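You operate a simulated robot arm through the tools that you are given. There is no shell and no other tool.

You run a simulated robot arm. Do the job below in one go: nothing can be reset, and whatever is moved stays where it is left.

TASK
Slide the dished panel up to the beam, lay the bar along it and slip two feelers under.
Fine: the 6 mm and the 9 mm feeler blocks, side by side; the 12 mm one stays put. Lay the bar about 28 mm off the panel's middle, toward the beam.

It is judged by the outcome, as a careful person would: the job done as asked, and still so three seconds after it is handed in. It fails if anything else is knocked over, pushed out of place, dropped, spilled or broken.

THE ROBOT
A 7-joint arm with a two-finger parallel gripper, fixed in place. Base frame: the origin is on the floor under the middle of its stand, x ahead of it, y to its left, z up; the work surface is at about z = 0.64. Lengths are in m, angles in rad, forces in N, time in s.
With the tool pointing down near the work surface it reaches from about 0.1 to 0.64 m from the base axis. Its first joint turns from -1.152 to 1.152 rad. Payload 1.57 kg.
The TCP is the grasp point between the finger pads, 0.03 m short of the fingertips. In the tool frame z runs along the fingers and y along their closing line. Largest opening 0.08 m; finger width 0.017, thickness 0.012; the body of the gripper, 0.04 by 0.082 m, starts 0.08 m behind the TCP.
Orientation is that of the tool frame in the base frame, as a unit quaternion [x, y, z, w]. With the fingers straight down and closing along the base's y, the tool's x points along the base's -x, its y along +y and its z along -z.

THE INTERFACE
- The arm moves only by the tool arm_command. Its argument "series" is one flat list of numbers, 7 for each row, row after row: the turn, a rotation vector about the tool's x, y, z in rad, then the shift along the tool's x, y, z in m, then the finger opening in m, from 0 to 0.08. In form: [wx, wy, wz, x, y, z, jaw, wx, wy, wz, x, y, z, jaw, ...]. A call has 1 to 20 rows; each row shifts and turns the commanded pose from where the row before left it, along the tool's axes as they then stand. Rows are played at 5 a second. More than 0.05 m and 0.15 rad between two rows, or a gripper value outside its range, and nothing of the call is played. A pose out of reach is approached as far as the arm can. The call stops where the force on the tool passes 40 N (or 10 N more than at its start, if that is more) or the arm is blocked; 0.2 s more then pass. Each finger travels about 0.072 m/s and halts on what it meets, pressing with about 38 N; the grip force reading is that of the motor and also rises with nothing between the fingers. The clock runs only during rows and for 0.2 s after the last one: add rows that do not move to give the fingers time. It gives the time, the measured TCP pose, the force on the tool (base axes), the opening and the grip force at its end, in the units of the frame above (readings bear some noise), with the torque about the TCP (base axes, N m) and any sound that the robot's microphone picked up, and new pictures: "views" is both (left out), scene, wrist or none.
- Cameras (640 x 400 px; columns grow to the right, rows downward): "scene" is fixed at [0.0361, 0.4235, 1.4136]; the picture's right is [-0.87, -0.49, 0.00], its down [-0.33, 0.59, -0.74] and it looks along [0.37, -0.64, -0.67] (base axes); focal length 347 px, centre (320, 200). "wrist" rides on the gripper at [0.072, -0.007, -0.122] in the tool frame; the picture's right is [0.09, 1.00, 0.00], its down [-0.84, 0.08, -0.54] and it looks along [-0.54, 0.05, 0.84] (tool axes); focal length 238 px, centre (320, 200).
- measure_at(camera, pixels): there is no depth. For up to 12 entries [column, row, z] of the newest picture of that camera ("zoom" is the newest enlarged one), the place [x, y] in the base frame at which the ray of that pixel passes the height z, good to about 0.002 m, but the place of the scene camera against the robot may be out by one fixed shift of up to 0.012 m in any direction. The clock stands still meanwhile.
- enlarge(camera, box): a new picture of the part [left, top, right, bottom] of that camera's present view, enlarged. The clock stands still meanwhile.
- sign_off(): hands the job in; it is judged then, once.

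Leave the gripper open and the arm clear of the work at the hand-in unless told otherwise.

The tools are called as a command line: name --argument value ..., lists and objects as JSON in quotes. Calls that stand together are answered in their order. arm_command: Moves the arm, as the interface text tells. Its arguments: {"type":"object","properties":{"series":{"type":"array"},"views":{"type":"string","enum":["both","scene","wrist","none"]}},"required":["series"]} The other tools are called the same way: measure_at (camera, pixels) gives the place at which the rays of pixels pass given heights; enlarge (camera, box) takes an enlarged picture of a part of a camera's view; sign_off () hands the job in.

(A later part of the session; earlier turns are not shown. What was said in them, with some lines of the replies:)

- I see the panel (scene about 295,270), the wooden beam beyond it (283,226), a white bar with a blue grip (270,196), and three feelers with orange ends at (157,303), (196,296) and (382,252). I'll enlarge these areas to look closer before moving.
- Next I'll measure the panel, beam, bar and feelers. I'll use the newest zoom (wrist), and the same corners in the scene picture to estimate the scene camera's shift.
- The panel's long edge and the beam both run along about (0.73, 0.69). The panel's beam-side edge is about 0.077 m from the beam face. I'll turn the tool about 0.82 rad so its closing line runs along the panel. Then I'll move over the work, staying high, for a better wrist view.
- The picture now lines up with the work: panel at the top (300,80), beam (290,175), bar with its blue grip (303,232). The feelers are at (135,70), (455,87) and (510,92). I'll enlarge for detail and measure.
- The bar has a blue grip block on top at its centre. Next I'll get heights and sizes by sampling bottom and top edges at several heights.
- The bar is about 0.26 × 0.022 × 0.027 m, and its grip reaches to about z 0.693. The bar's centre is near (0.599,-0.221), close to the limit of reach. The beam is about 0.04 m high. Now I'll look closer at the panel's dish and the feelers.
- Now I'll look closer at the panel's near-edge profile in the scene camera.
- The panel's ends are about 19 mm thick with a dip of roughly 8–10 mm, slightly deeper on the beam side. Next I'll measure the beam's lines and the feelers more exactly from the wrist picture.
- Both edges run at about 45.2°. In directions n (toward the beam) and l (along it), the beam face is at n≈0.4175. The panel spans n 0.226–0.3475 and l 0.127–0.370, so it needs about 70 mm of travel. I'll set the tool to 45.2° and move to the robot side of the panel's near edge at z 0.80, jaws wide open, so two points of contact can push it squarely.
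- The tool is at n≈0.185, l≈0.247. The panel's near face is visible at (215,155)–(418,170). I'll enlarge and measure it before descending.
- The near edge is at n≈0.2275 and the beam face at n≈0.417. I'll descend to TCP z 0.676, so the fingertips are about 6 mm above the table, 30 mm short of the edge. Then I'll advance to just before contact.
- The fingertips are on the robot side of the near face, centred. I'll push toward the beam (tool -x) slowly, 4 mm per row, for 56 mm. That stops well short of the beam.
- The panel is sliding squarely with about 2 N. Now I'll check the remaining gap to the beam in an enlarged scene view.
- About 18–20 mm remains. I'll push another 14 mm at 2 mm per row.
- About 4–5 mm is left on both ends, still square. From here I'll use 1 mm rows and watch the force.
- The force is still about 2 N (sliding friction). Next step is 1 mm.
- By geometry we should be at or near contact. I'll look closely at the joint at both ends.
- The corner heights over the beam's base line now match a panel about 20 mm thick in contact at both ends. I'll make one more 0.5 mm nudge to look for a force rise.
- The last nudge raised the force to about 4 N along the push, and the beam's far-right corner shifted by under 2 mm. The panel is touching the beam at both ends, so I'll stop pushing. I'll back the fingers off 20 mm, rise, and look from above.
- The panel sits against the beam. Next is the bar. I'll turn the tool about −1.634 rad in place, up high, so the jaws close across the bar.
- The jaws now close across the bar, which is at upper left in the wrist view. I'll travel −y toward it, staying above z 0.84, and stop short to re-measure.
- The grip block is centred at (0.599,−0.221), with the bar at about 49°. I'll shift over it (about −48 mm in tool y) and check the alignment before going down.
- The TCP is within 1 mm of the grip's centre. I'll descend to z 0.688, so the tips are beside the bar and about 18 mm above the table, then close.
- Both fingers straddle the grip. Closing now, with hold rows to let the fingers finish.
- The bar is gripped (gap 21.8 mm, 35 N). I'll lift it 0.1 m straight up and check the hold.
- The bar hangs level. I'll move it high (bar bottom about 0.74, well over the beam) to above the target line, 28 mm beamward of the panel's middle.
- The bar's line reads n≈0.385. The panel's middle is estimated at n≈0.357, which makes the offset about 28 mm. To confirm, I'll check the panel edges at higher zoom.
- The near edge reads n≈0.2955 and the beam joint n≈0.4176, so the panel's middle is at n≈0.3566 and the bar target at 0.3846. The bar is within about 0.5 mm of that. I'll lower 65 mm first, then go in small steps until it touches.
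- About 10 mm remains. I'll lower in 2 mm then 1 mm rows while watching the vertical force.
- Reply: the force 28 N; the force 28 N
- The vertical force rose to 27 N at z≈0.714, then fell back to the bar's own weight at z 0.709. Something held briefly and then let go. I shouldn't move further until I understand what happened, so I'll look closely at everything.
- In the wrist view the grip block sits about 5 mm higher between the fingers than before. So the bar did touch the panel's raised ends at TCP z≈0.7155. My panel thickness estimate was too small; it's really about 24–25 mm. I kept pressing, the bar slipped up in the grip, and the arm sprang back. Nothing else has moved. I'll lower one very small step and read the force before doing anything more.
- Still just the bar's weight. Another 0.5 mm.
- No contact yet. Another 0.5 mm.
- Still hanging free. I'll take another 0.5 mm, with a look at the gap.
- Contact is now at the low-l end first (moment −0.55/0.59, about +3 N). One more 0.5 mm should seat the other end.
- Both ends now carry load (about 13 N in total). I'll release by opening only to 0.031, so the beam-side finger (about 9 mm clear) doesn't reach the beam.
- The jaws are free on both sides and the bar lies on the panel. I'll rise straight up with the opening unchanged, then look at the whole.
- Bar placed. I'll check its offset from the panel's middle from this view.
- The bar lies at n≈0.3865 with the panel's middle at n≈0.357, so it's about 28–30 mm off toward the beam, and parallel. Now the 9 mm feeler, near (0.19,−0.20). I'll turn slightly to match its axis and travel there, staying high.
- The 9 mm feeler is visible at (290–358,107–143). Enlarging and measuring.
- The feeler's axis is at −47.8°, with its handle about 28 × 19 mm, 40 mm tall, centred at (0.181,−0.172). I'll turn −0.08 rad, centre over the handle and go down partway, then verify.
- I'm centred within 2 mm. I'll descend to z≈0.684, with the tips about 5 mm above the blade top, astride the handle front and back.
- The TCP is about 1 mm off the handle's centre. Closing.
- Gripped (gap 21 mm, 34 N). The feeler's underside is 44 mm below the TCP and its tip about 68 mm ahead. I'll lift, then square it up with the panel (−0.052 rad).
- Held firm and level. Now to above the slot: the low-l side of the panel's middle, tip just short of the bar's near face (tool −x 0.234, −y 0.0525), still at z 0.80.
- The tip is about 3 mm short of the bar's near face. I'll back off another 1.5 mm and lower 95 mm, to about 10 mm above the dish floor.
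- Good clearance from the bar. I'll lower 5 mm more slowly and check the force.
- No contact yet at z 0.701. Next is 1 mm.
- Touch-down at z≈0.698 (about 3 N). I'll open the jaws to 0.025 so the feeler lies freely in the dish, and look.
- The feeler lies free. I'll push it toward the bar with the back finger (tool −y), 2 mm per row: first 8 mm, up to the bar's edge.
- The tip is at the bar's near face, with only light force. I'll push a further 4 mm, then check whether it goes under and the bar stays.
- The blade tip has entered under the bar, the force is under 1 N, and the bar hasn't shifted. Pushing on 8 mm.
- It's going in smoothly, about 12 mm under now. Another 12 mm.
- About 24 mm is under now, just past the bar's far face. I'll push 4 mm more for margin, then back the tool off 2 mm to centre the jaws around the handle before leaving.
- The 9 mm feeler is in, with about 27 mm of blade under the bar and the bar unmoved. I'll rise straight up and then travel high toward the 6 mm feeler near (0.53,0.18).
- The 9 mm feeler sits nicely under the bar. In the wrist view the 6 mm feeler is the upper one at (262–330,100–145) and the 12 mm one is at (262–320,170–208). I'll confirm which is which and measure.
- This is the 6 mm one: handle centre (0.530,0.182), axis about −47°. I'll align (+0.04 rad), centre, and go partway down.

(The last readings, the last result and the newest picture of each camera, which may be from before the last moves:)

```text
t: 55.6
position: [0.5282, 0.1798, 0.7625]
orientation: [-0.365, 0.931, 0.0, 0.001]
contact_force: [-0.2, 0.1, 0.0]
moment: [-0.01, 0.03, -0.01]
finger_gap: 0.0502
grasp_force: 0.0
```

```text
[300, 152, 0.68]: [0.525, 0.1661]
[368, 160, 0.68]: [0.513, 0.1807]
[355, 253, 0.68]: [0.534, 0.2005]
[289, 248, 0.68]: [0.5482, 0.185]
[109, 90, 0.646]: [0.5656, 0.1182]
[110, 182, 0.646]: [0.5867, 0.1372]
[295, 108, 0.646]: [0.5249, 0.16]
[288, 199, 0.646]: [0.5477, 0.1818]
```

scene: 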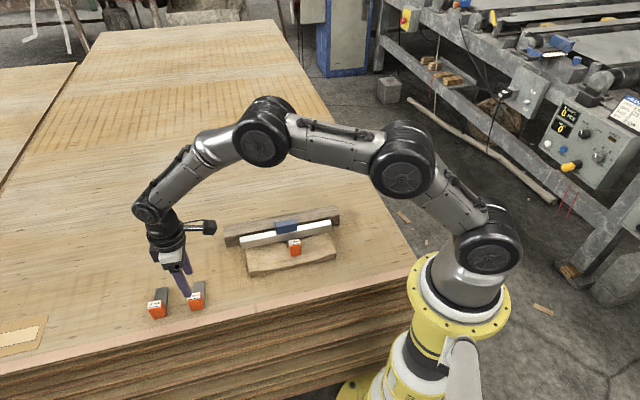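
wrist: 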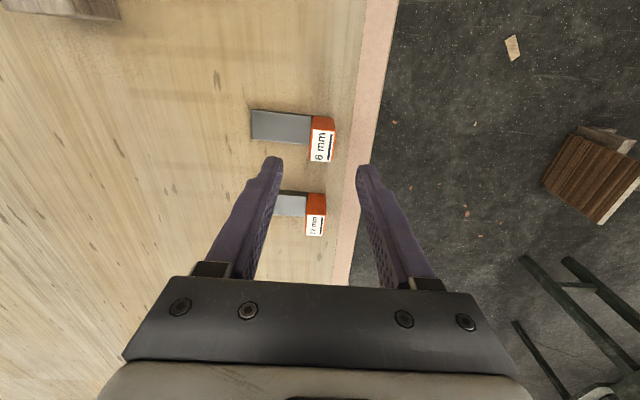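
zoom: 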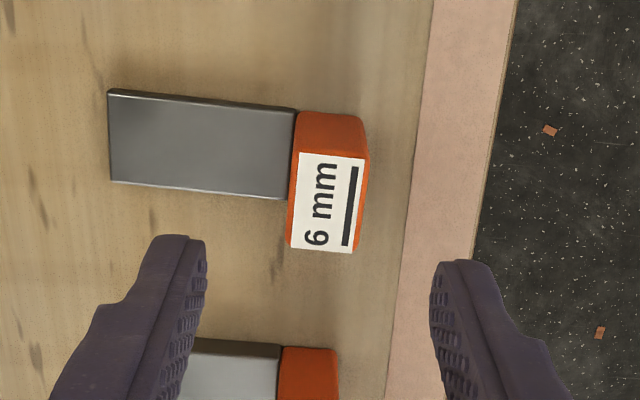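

The offset is about 3.6 mm in x, so I'll correct it and descend to z≈0.683.

arm_command --series '[0, 0, 0, -0.0034, 0.001, 0.03, 0.05, 0, 0, 0, 0, 0, 0.03, 0.05, 0, 0, 0, 0, 0, 0.0195, 0.05, 0, 0, 0, 0, 0, 0, 0.05]'

enlarge --camera "wrist" --box '[200, 60, 440, 230]'

enlarge --camera "scene" --box '[130, 250, 240, 325]'

```text
t: 56.6
position: [0.5311, 0.1817, 0.6846]
orientation: [-0.366, 0.931, -0.001, 0.0]
contact_force: [0.1, 0.6, 0.2]
moment: [-0.01, -0.05, -0.03]
finger_gap: 0.0499
grasp_force: 0.2
```

scene: 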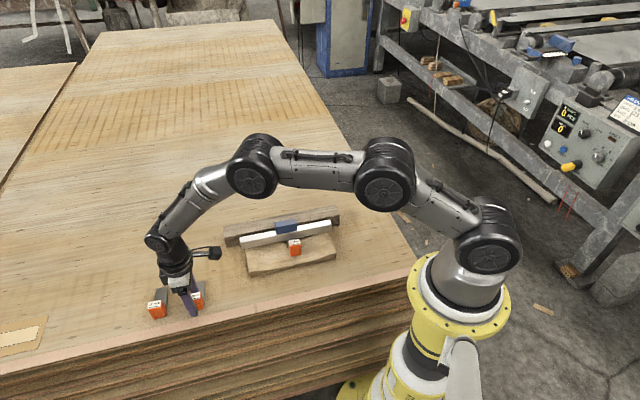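
wrist: 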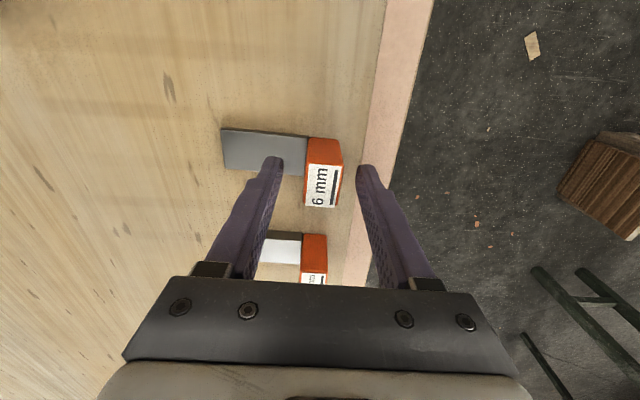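

```text
2.35 times, centred on (320, 145) of wrist
```

zoom: 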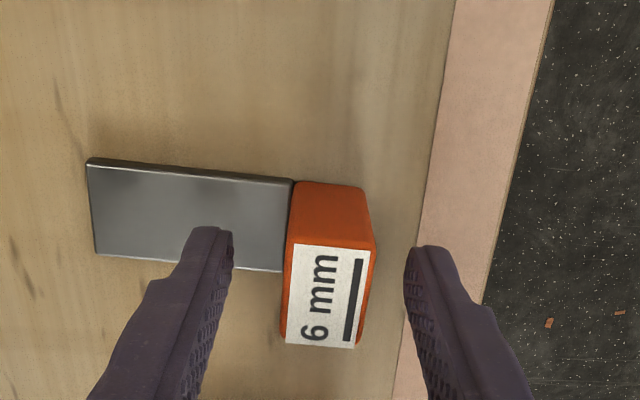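

```text
5.33 times, centred on (185, 288) of scene
```

zoom: 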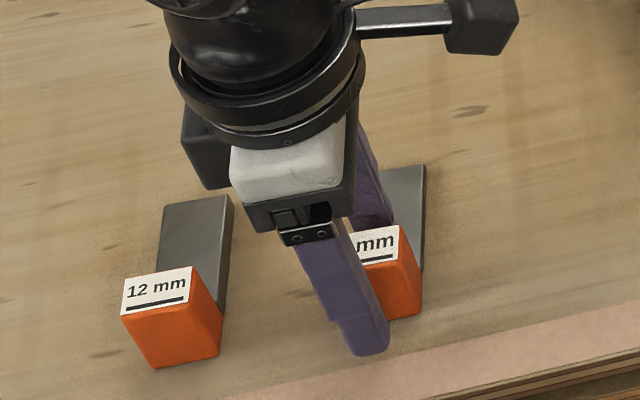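

The view is essentially the same as the successful 9 mm grasp, and the 12 mm feeler is well clear. Closing.

arm_command --series '[0, 0, 0, 0, 0, 0, 0.03, 0, 0, 0, 0, 0, 0, 0.01, 0, 0, 0, 0, 0, 0, 0.005, 0, 0, 0, 0, 0, 0, 0.005, 0, 0, 0, 0, 0, 0, 0.005]'

enlarge --camera "wrist" --box '[200, 60, 440, 230]'

```text
t: 57.8
position: [0.5318, 0.1829, 0.6847]
orientation: [-0.367, 0.93, 0.0, 0.0]
contact_force: [0.4, -0.5, 0.1]
moment: [0.0, -0.02, 0.04]
finger_gap: 0.0209
grasp_force: 34.6
```

scene: 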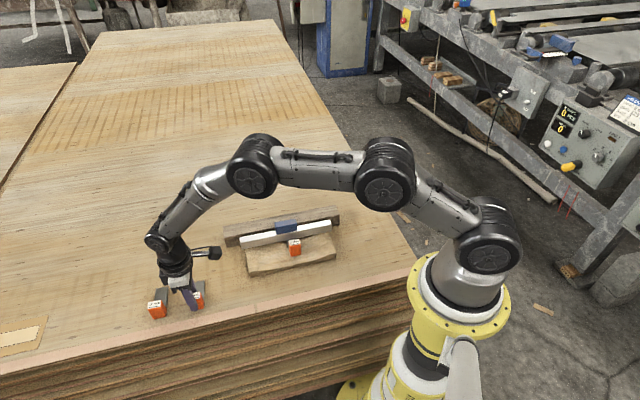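
wrist: 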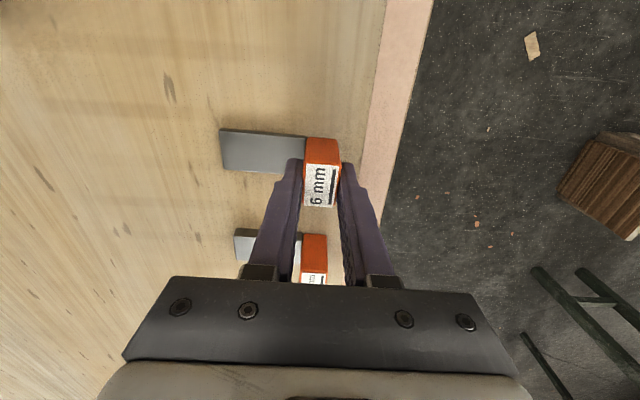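

```text
2.35 times, centred on (320, 145) of wrist
```

zoom: 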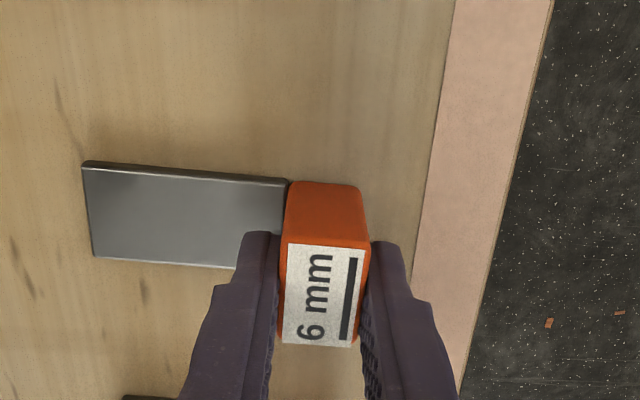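

Gripped (20.9 mm, 35 N). I'll lift straight up 0.115 m, turn −0.037 rad to be square with the panel, then carry it high to the spot beside the 9 mm feeler, about 34 mm from it centre to centre on the high-l side.

arm_command --series '[0, 0, 0, 0, 0, -0.005, 0.005, 0, 0, 0, 0, 0, -0.025, 0.005, 0, 0, 0, 0, 0, -0.04, 0.005, 0, 0, 0, 0, 0, -0.045, 0.005, 0, 0, -0.037, 0, 0, 0, 0.005, 0, 0, 0, 0, 0, 0, 0.005]' --views "scene"

```text
t: 59.2
position: [0.5317, 0.1794, 0.8008]
orientation: [-0.383, 0.924, -0.001, 0.0]
contact_force: [-0.2, 0.2, -0.8]
moment: [0.01, 0.0, 0.03]
finger_gap: 0.0207
grasp_force: 34.6
```

scene: 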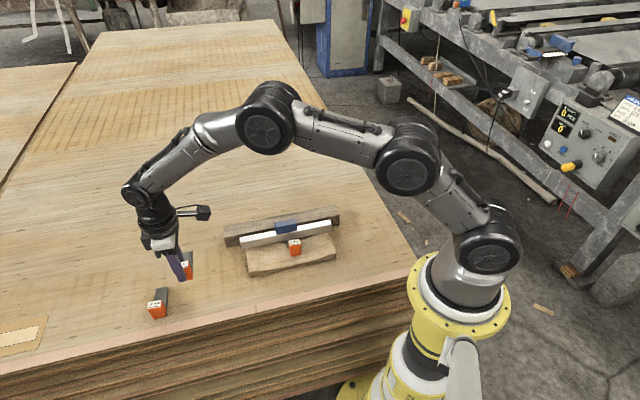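

The 6 mm feeler is lifted and the 12 mm one is undisturbed. Now I'll carry it over.

arm_command --series '[0, 0, 0, 0.0454, -0.0101, 0, 0.005, 0, 0, 0, 0.0454, -0.0101, 0, 0.005, 0, 0, 0, 0.0454, -0.0101, 0, 0.005, 0, 0, 0, 0.0454, -0.0101, 0, 0.005, 0, 0, 0, 0.0454, -0.0101, 0, 0.005, 0, 0, 0, 0, 0, 0, 0.005]'

enlarge --camera "wrist" --box '[120, 20, 440, 220]'

enlarge --camera "scene" --box '[225, 180, 345, 280]'

```text
t: 60.6
position: [0.4068, -0.0151, 0.8026]
orientation: [-0.383, 0.924, 0.0, 0.0]
contact_force: [0.1, -0.5, -0.4]
moment: [0.04, -0.01, -0.01]
finger_gap: 0.0213
grasp_force: 34.5
```

scene: 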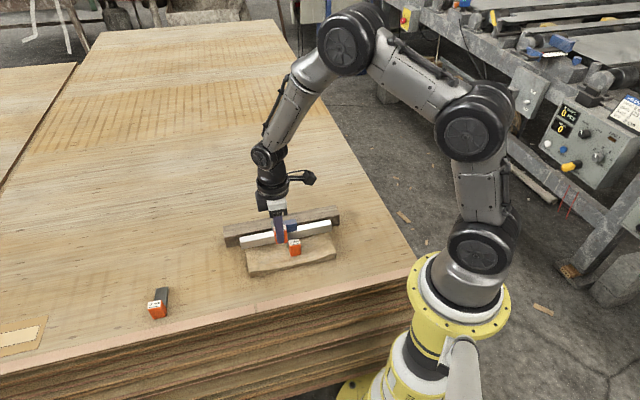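
wrist: 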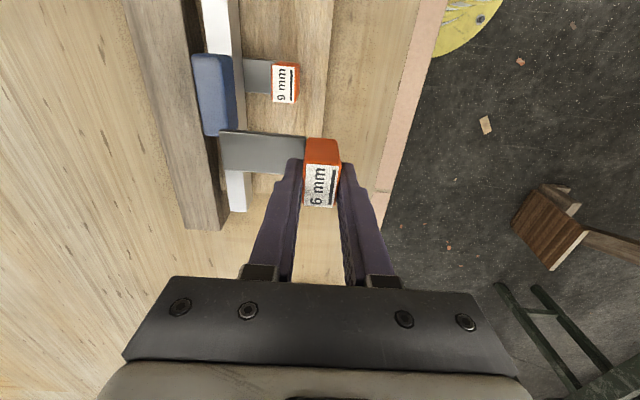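

```text
2.00 times, centred on (280, 120) of wrist
```

zoom: 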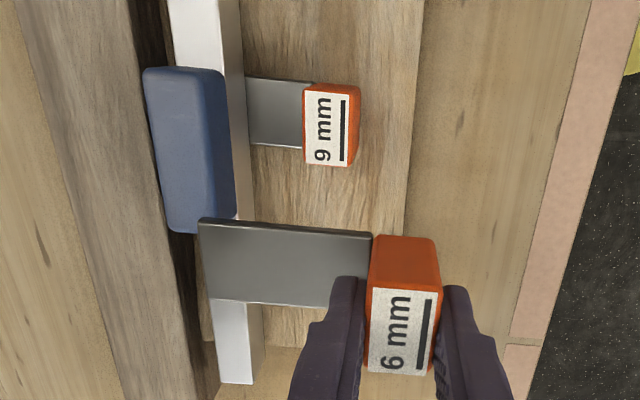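

```text
4.00 times, centred on (285, 230) of scene
```

zoom: 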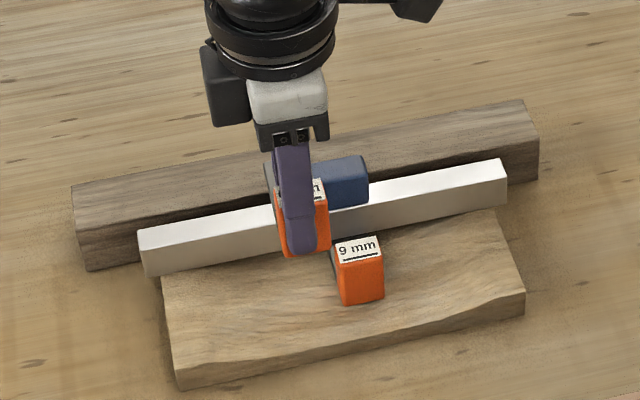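

measure_at --camera "wrist" --pixels '[[272.5, 65.5, 0.694], [299, 68.5, 0.694], [295, 103, 0.694], [271.5, 100.5, 0.694], [245, 92.5, 0.663], [270, 94, 0.663], [306, 161.5, 0.7986], [340.5, 165, 0.7986], [335, 208, 0.7986], [302.5, 205, 0.7986], [219, 129.5, 0.7646], [225, 169, 0.7646]]'

enlarge --camera "wrist" --box '[190, 30, 310, 110]'

```text
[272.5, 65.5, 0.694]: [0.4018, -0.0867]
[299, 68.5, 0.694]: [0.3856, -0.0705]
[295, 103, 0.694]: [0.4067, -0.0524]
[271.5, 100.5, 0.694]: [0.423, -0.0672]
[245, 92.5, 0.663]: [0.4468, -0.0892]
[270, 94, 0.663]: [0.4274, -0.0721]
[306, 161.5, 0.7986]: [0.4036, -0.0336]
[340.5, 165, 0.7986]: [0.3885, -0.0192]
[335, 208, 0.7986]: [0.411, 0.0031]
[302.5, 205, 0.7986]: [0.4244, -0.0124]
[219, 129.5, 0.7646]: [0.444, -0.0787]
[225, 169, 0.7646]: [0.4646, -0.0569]
```

```text
5.00 times, centred on (250, 70) of wrist
```

zoom: 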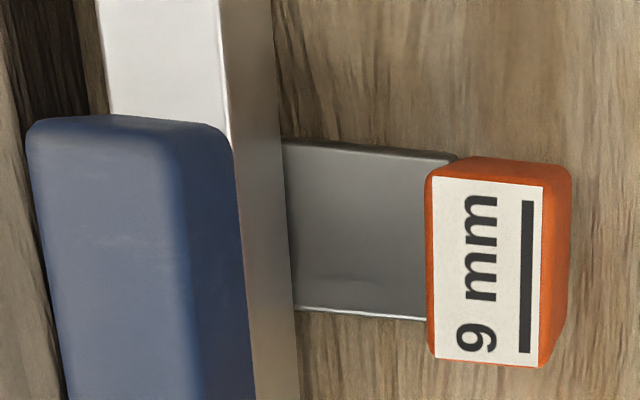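

The clearances look right: the 9 mm feeler's side edge is at l≈0.251, the 6 mm blade spans l≈0.257–0.288, and its tip is about 8 mm short of the bar. Lowering 95 mm.

arm_command --series '[0, 0, 0, 0, 0, 0.035, 0.005, 0, 0, 0, 0, 0, 0.035, 0.005, 0, 0, 0, 0, 0, 0.02, 0.005, 0, 0, 0, 0, 0, 0.005, 0.005, 0, 0, 0, 0, 0, 0, 0.005]'

enlarge --camera "wrist" --box '[120, 20, 440, 220]'

enlarge --camera "scene" --box '[235, 200, 345, 275]'

```text
t: 61.8
position: [0.408, -0.0138, 0.7055]
orientation: [-0.383, 0.924, 0.0, 0.0]
contact_force: [0.3, 0.6, -1.5]
moment: [-0.02, 0.01, 0.01]
finger_gap: 0.0209
grasp_force: 34.0
```

scene: 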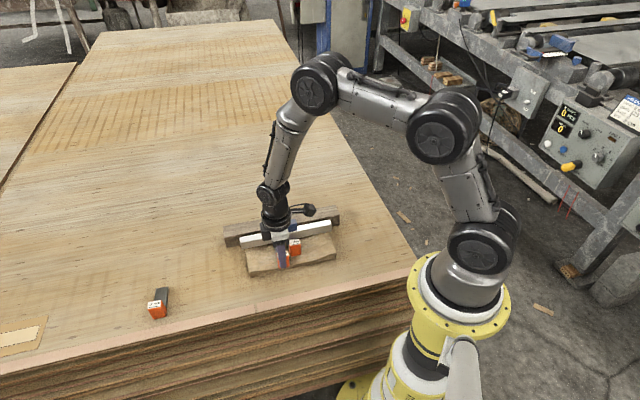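
wrist: 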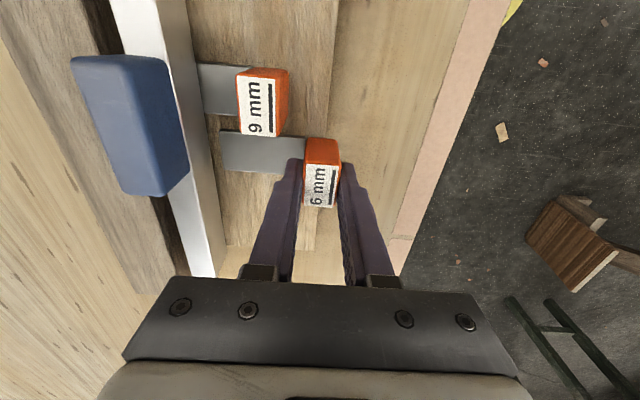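

```text
2.00 times, centred on (280, 120) of wrist
```

zoom: 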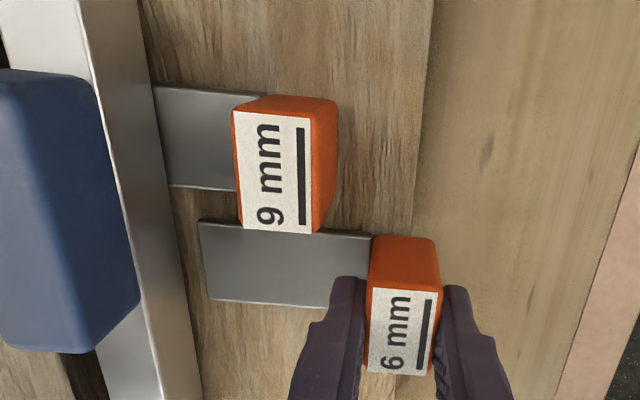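

```text
5.33 times, centred on (290, 238) of scene
```

zoom: 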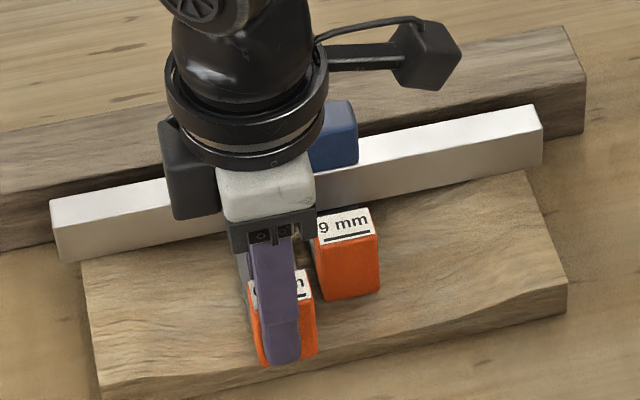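

Clear on all sides. Lowering 4 mm, then 1 mm steps with force checks.

arm_command --series '[0, 0, 0, 0, 0, 0.002, 0.005, 0, 0, 0, 0, 0, 0.002, 0.005, 0, 0, 0, 0, 0, 0, 0.005]' --views "none"

```text
t: 62.6
position: [0.4072, -0.0132, 0.7013]
orientation: [-0.383, 0.924, -0.001, -0.001]
contact_force: [0.4, -0.1, -0.4]
moment: [0.02, 0.03, 0.02]
finger_gap: 0.0211
grasp_force: 34.1
```

arm_command --series '[0, 0, 0, 0, 0, 0.001, 0.005, 0, 0, 0, 0, 0, 0, 0.005]' --views "none"

```text
t: 63.2
position: [0.406, -0.0147, 0.7007]
orientation: [-0.383, 0.924, 0.001, 0.0]
contact_force: [-0.3, -1.1, -0.2]
moment: [0.0, 0.03, 0.01]
finger_gap: 0.0212
grasp_force: 34.1
```

No contact yet at z≈0.700. Another 1 mm.

arm_command --series '[0, 0, 0, 0, 0, 0.001, 0.005, 0, 0, 0, 0, 0, 0, 0.005]' --views "none"

```text
t: 63.8
position: [0.4061, -0.0147, 0.6999]
orientation: [-0.383, 0.924, 0.0, 0.0]
contact_force: [-4.7, -0.3, 11.3]
moment: [-0.09, 0.03, -0.03]
finger_gap: 0.0209
grasp_force: 34.2
```

Touch-down (11 N). I'll ease up 0.7 mm and open to 0.025.

arm_command --series '[0, 0, 0, 0, 0, -0.0007, 0.005, 0, 0, 0, 0, 0, 0, 0.023, 0, 0, 0, 0, 0, 0, 0.025, 0, 0, 0, 0, 0, 0, 0.025]'

enlarge --camera "wrist" --box '[120, 20, 440, 220]'

enlarge --camera "scene" --box '[235, 200, 345, 275]'

```text
t: 64.8
position: [0.406, -0.0143, 0.7001]
orientation: [-0.383, 0.924, 0.0, 0.0]
contact_force: [1.1, 0.4, 0.0]
moment: [0.01, -0.03, 0.01]
finger_gap: 0.0251
grasp_force: 0.2
```

scene: 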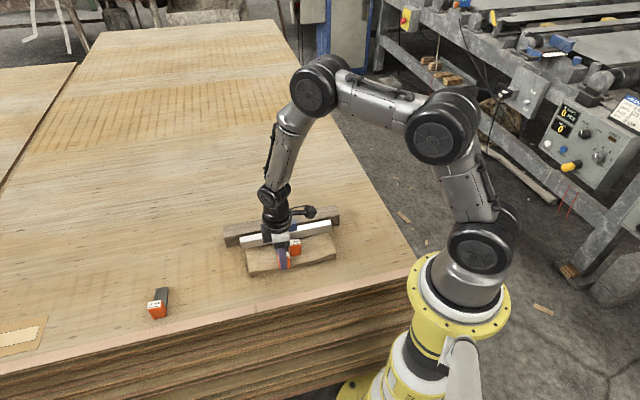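
wrist: 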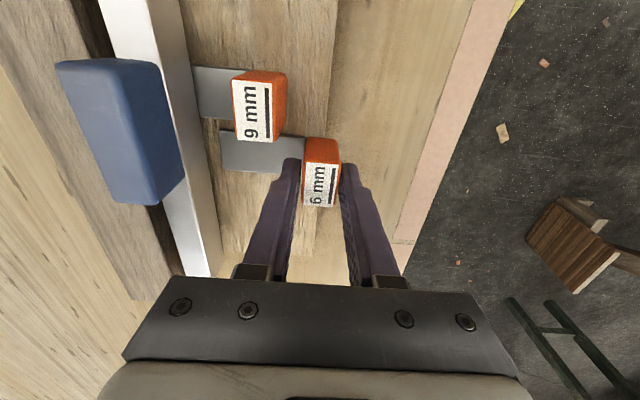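

```text
2.00 times, centred on (280, 120) of wrist
```

zoom: 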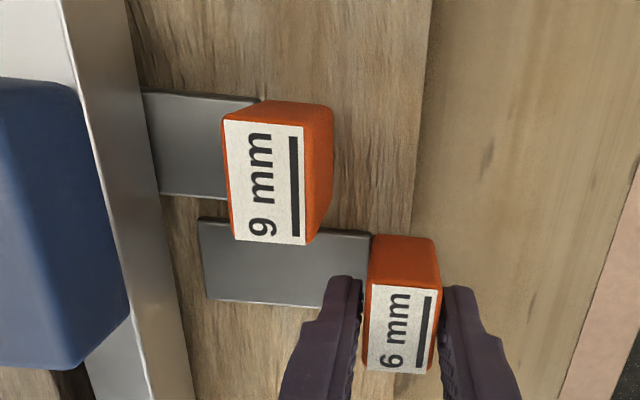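

```text
5.33 times, centred on (290, 238) of scene
```

zoom: 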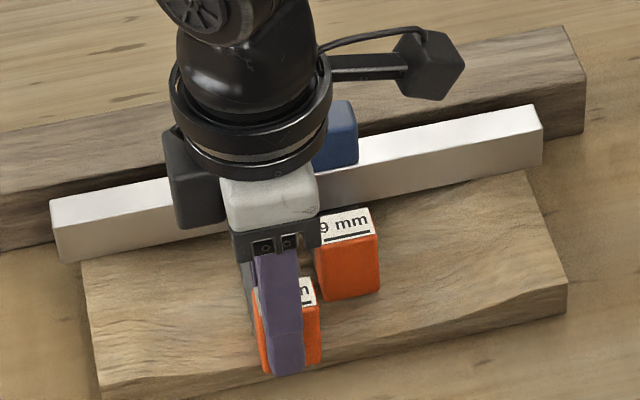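

The 6 mm feeler lies free beside the 9 mm one. I'll push it toward the bar with the back finger, first 10 mm.

arm_command --series '[0, 0, 0, 0, -0.002, 0, 0.025, 0, 0, 0, 0, -0.002, 0, 0.025, 0, 0, 0, 0, -0.002, 0, 0.025, 0, 0, 0, 0, -0.002, 0, 0.025, 0, 0, 0, 0, -0.002, 0, 0.025]'

enlarge --camera "wrist" --box '[120, 20, 440, 220]'

```text
t: 66.0
position: [0.4129, -0.022, 0.7]
orientation: [-0.382, 0.924, 0.0, -0.001]
contact_force: [-0.4, 0.5, -0.2]
moment: [0.02, -0.01, -0.01]
finger_gap: 0.025
grasp_force: 0.0
```

scene: 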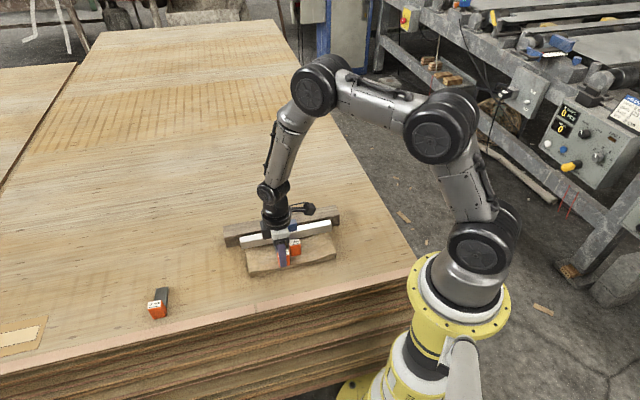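
wrist: 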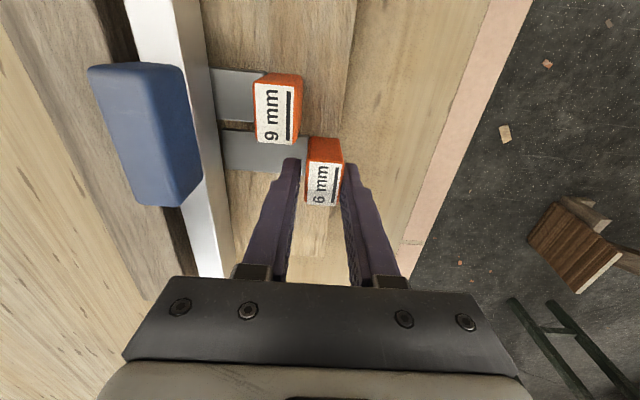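

```text
2.00 times, centred on (280, 120) of wrist
```

zoom: 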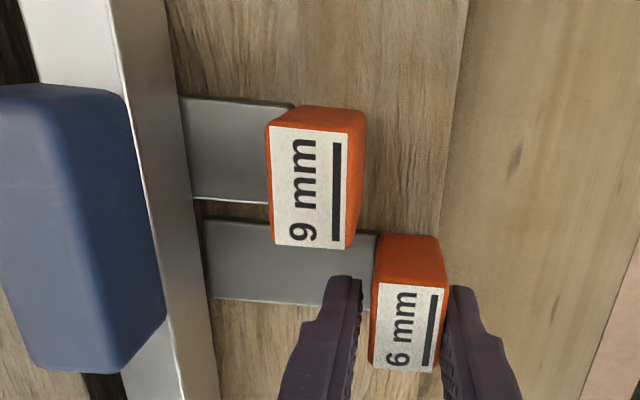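

The tip is at the bar. Continuing 10 mm.

arm_command --series '[0, 0, 0, 0, -0.002, 0, 0.025, 0, 0, 0, 0, -0.002, 0, 0.025, 0, 0, 0, 0, -0.002, 0, 0.025, 0, 0, 0, 0, -0.002, 0, 0.025, 0, 0, 0, 0, -0.002, 0, 0.025]'

enlarge --camera "wrist" --box '[120, 20, 440, 220]'

enlarge --camera "scene" --box '[235, 205, 345, 270]'

```text
t: 67.2
position: [0.4204, -0.0289, 0.6994]
orientation: [-0.382, 0.924, -0.001, -0.001]
contact_force: [-0.2, 0.1, -0.8]
moment: [-0.03, -0.01, -0.01]
finger_gap: 0.0253
grasp_force: 0.7
```

scene: 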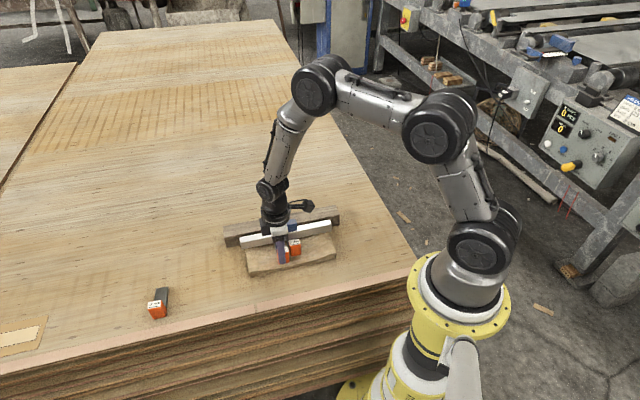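
wrist: 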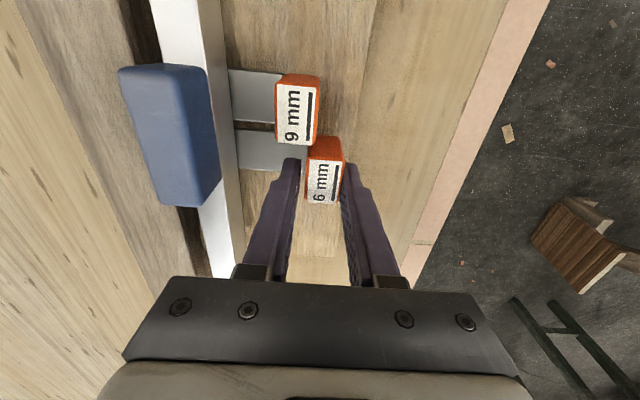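

```text
2.00 times, centred on (280, 120) of wrist
```

zoom: 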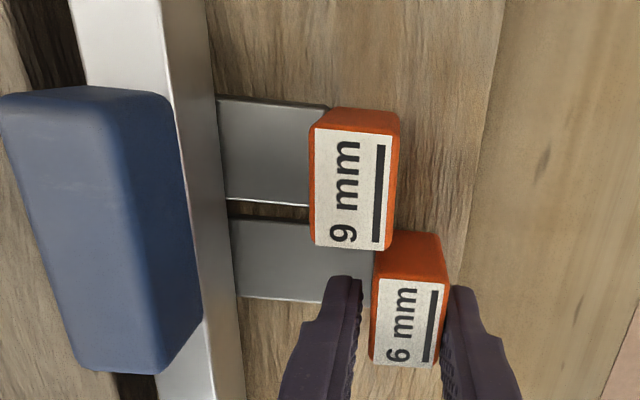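

```text
5.82 times, centred on (290, 238) of scene
```

zoom: 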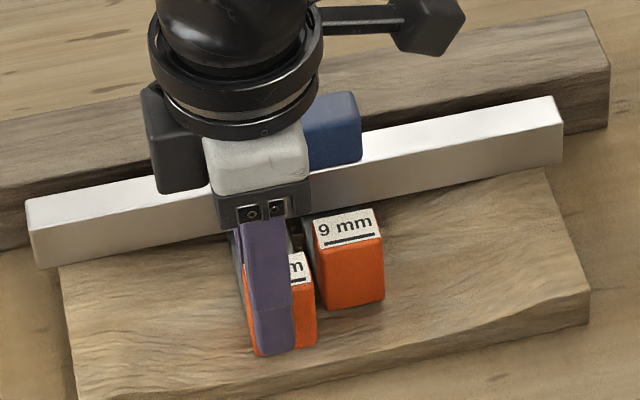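

It's going under cleanly, the bar is unmoved and the force is under 1 N. Pushing 10 mm more.

arm_command --series '[0, 0, 0, 0, -0.002, 0, 0.025, 0, 0, 0, 0, -0.002, 0, 0.025, 0, 0, 0, 0, -0.002, 0, 0.025, 0, 0, 0, 0, -0.002, 0, 0.025, 0, 0, 0, 0, -0.002, 0, 0.025]'

enlarge --camera "wrist" --box '[120, 20, 440, 220]'

enlarge --camera "scene" --box '[235, 205, 345, 270]'

```text
t: 68.4
position: [0.4266, -0.0359, 0.6999]
orientation: [-0.383, 0.924, 0.0, 0.0]
contact_force: [-0.2, 0.0, 0.6]
moment: [0.04, 0.0, 0.01]
finger_gap: 0.0253
grasp_force: 0.4
```

scene: 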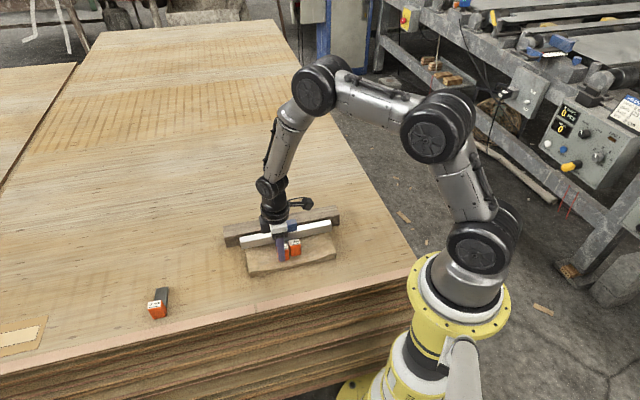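
wrist: 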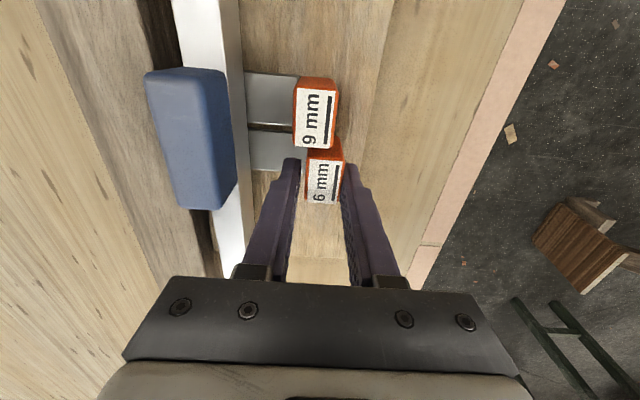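

```text
2.00 times, centred on (280, 120) of wrist
```

zoom: 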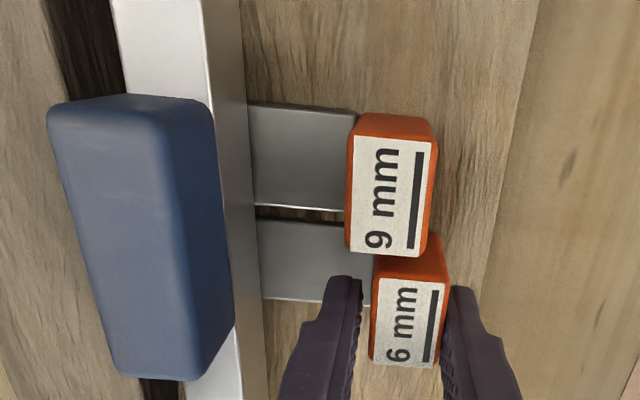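

```text
5.82 times, centred on (290, 238) of scene
```

zoom: 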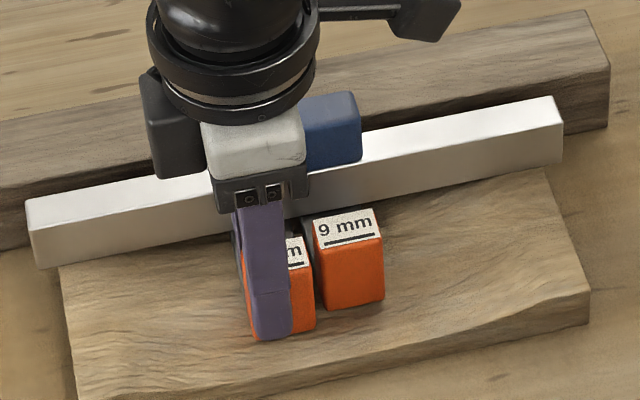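

About 20 mm under. I'll push 8 mm more so its tip clears the bar's far face like the 9 mm one, then back off and open a little.

arm_command --series '[0, 0, 0, 0, -0.002, 0, 0.025, 0, 0, 0, 0, -0.002, 0, 0.025, 0, 0, 0, 0, -0.002, 0, 0.025, 0, 0, 0, 0, -0.002, 0, 0.025, 0, 0, 0, 0, 0, 0, 0.025, 0, 0, 0, 0, 0.002, 0, 0.03, 0, 0, 0, 0, 0, 0, 0.03]'

enlarge --camera "wrist" --box '[120, 20, 440, 220]'

enlarge --camera "scene" --box '[235, 205, 345, 270]'

```text
t: 70.0
position: [0.4311, -0.0404, 0.701]
orientation: [-0.383, 0.924, 0.0, 0.0]
contact_force: [-0.1, -0.6, 0.5]
moment: [-0.01, 0.01, -0.02]
finger_gap: 0.0301
grasp_force: 0.0
```

scene: 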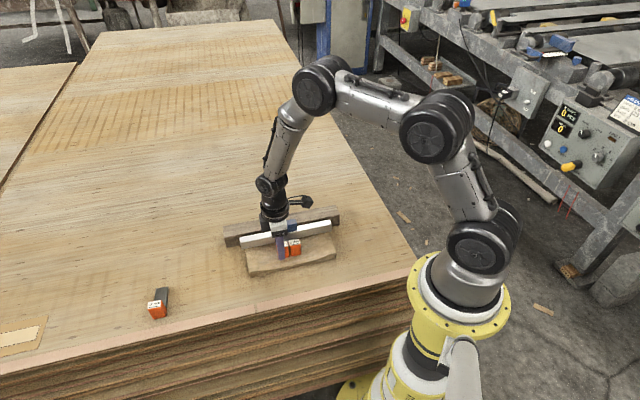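
wrist: 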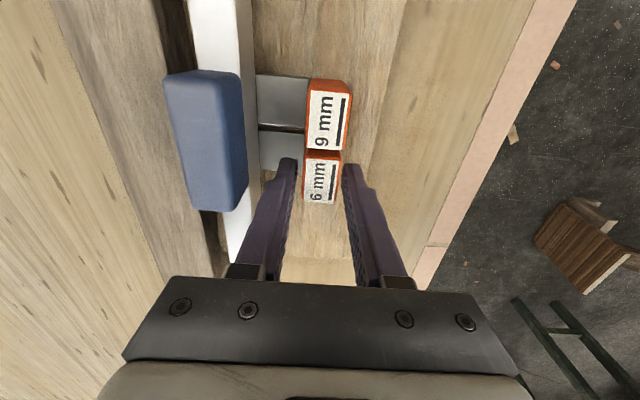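

```text
2.00 times, centred on (280, 120) of wrist
```

zoom: 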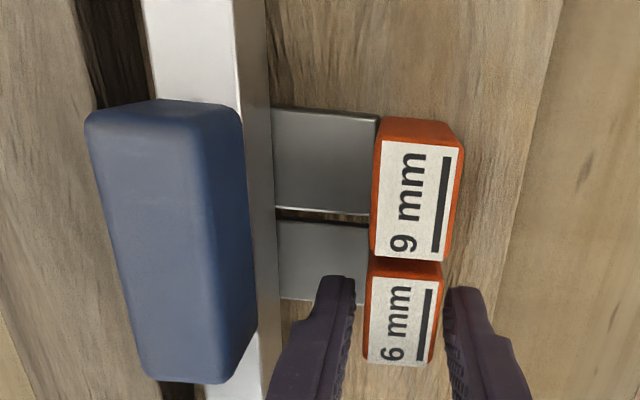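

```text
5.82 times, centred on (290, 238) of scene
```

zoom: 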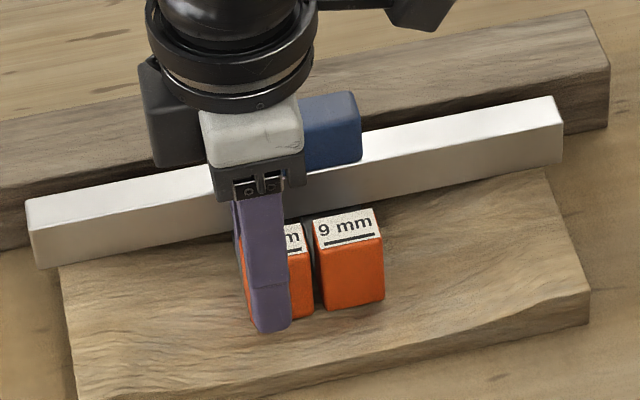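

Both feelers stand side by side with matching depth. The jaws are clear of the handle on both sides, so I'll rise straight up, then move back and high to inspect.

arm_command --series '[0, 0, 0, 0, 0, -0.008, 0.03, 0, 0, 0, 0, 0, -0.02, 0.03, 0, 0, 0, 0, 0, -0.03, 0.03, 0, 0, 0, 0, 0, -0.04, 0.05, 0, 0, 0, 0, 0, -0.045, 0.08, 0, 0, 0, 0, 0, -0.045, 0.08, 0, 0, 0, 0.03, 0.03, 0, 0.08, 0, 0, 0, 0.03, 0.03, 0, 0.08, 0, 0, 0, 0, 0, 0, 0.08]'

enlarge --camera "scene" --box '[220, 195, 345, 280]'

enlarge --camera "scene" --box '[262, 222, 322, 262]'

enlarge --camera "scene" --box '[60, 240, 220, 350]'

```text
t: 72.0
position: [0.3465, -0.0396, 0.8896]
orientation: [-0.383, 0.924, 0.0, 0.0]
contact_force: [-0.7, 0.8, 0.4]
moment: [0.01, 0.01, 0.02]
finger_gap: 0.0799
grasp_force: 0.1
```

scene: 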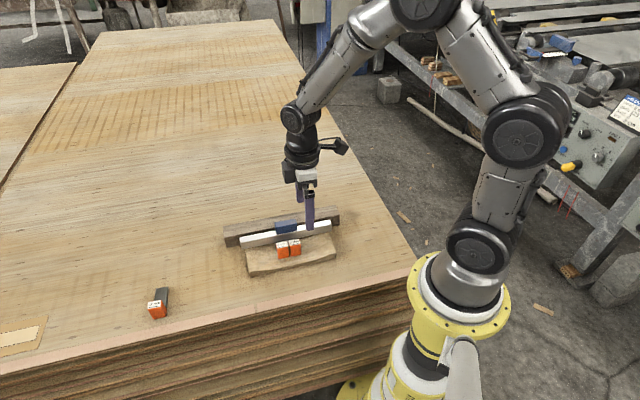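
wrist: 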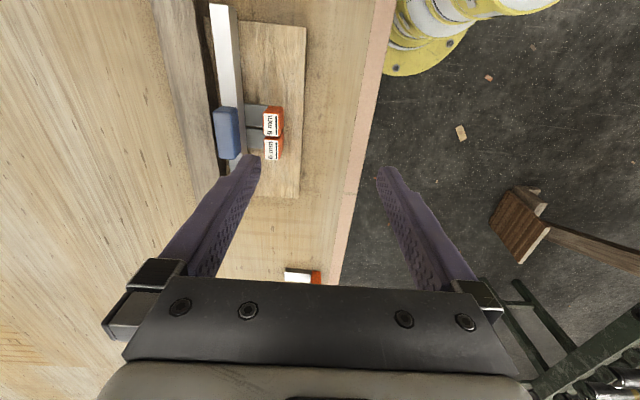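

```text
4.71 times, centred on (282, 238) of scene
```

zoom: 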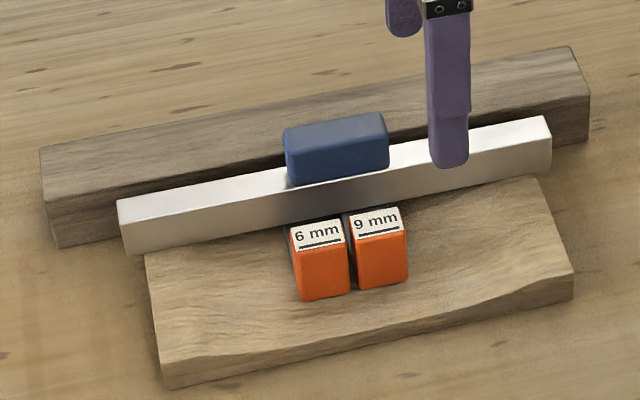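

```text
10.00 times, centred on (292, 242) of scene
```

zoom: 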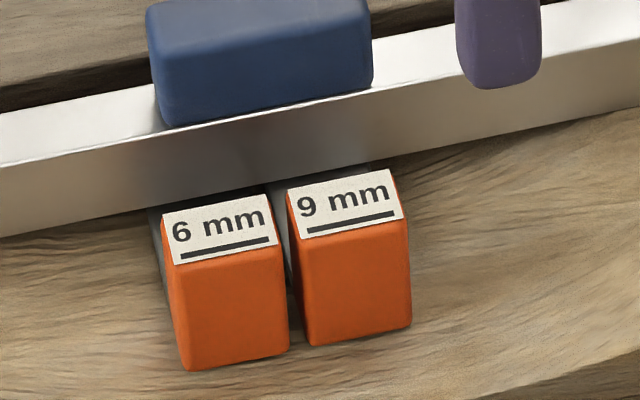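

```text
3.64 times, centred on (140, 295) of scene
```

zoom: 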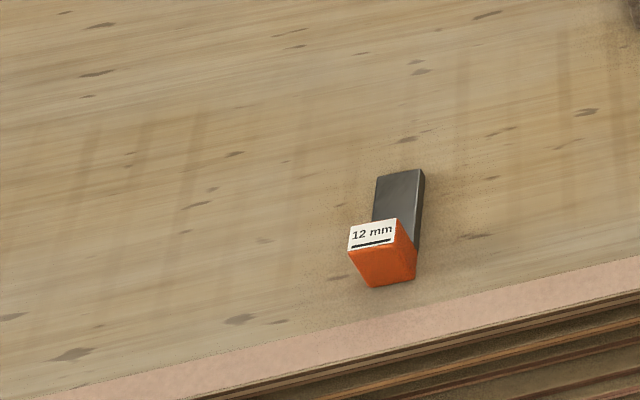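

All looks well: both labels are readable side by side, the blades run under the bar, and the 12 mm feeler is where it was. I'll do a final measure of the bar offset and beam contact before handing in.

enlarge --camera "wrist" --box '[140, 0, 340, 125]'

enlarge --camera "wrist" --box '[190, 60, 310, 135]'

enlarge --camera "wrist" --box '[180, 10, 310, 90]'

```text
3.20 times, centred on (240, 62) of wrist
```

zoom: 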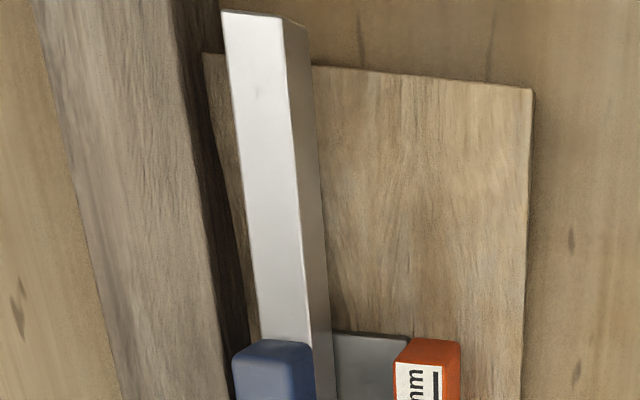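

```text
5.33 times, centred on (250, 98) of wrist
```

zoom: 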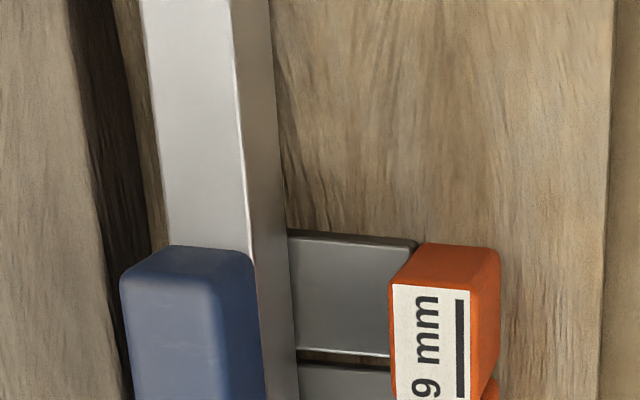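

```text
4.92 times, centred on (245, 50) of wrist
```

zoom: 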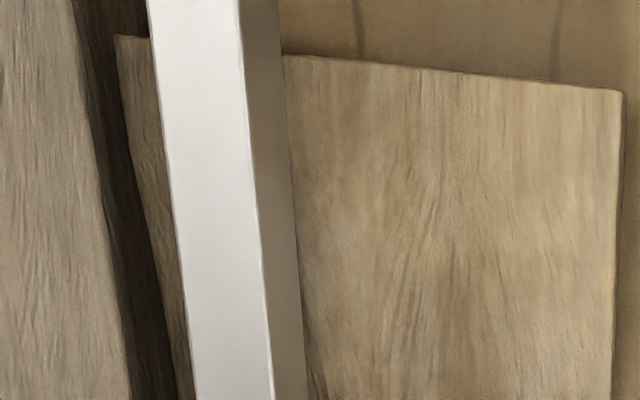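

measure_at --camera "zoom" --pixels '[[115, 36, 0.665], [622, 92, 0.665], [283, 56, 0.665], [178, 200, 0.692], [256, 200, 0.692], [295, 200, 0.665], [617, 200, 0.66], [148, 200, 0.66], [148, 20, 0.692], [240, 20, 0.692]]'

```text
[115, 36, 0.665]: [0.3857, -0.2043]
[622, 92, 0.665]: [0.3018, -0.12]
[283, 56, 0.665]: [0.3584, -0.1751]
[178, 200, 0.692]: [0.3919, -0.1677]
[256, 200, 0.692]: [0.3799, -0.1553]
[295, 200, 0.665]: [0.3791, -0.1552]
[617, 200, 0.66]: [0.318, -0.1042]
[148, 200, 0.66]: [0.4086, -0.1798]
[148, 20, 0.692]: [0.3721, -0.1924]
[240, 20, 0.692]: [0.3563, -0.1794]
```

The bar's centreline is about 29–30 mm beamward of the panel's middle, parallel to the beam. The panel's edge meets the beam at n≈0.4177, and both blades are under the bar. I'll raise the open gripper further clear and take one last look.

arm_command --series '[0, 0, 0, 0, 0.02, -0.035, 0.08, 0, 0, 0, -0.02, 0.02, -0.03, 0.08, 0, 0, 0, -0.03, 0.03, 0, 0.08, 0, 0, 0, -0.03, 0.03, 0, 0.08, 0, 0, 0, 0, 0, 0, 0.08, 0, 0, 0, 0, 0, 0, 0.08]'

enlarge --camera "scene" --box '[220, 195, 345, 280]'

```text
t: 73.4
position: [0.3354, 0.0864, 0.954]
orientation: [-0.383, 0.924, -0.001, 0.0]
contact_force: [0.0, 1.1, -0.1]
moment: [-0.04, -0.01, 0.01]
finger_gap: 0.0802
grasp_force: 0.0
```

scene: 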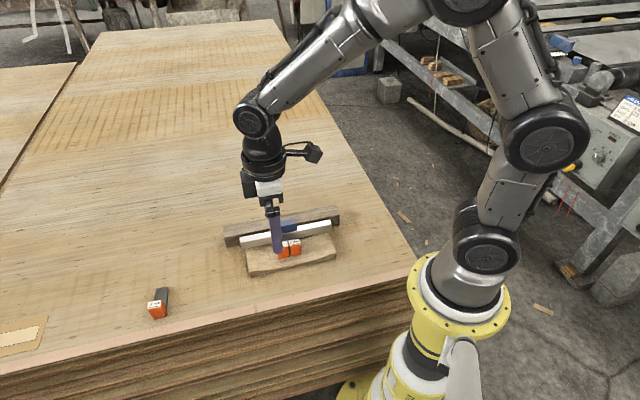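
wrist: 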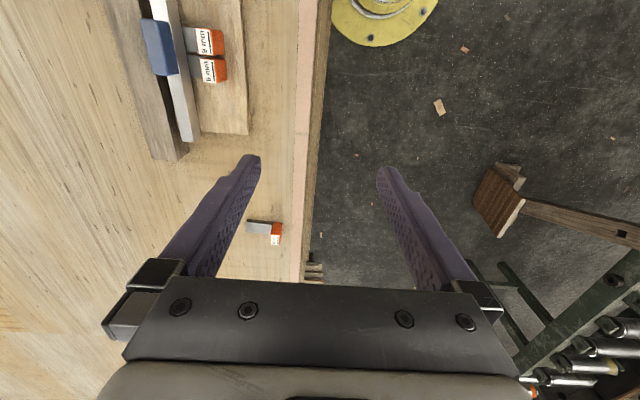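

```text
4.71 times, centred on (282, 238) of scene
```

zoom: 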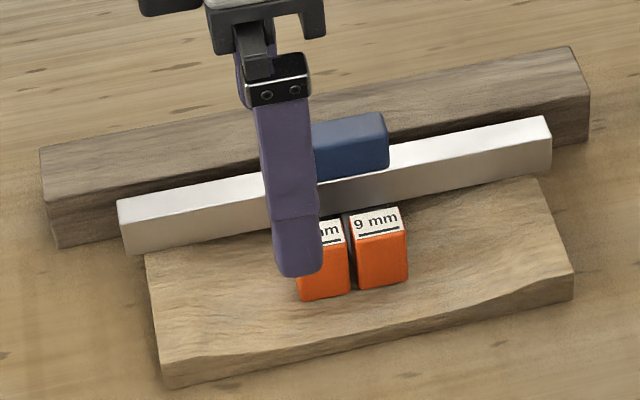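

The gripper is open at z 0.954, well above and away from the work; it only overlaps it in the scene camera's line of sight. The panel is against the beam, the bar lies along it, the 6 mm and 9 mm feelers are side by side under it, and the 12 mm feeler hasn't been touched. Handing in.

sign_off

```text
The job is handed in.
```

The job is done and handed in. The panel is up against the beam, the bar is laid along it, and the 6 mm and 9 mm feelers are side by side under the bar. The judge's result hasn't come back to me.

- **Panel:** it touches the beam at both ends. The last nudge made contact and shifted the beam's right-hand end (as the scene camera sees it) by about 1–2 mm.
- **Bar:** it lies about 29–30 mm off the panel's middle toward the beam, against the 28 mm you asked for, and parallel to the beam. I pressed a little too far while laying it, and it slipped about 5 mm up in the gripper. I then set it down gently, and it rests on both raised ends of the panel.
- **Feelers:** both blades went under with almost no force and reach past the bar's far side. The bar did not shift.
- **12 mm feeler:** I didn't touch it, and it is where it was.

The gripper is open and the arm is up clear of the work.
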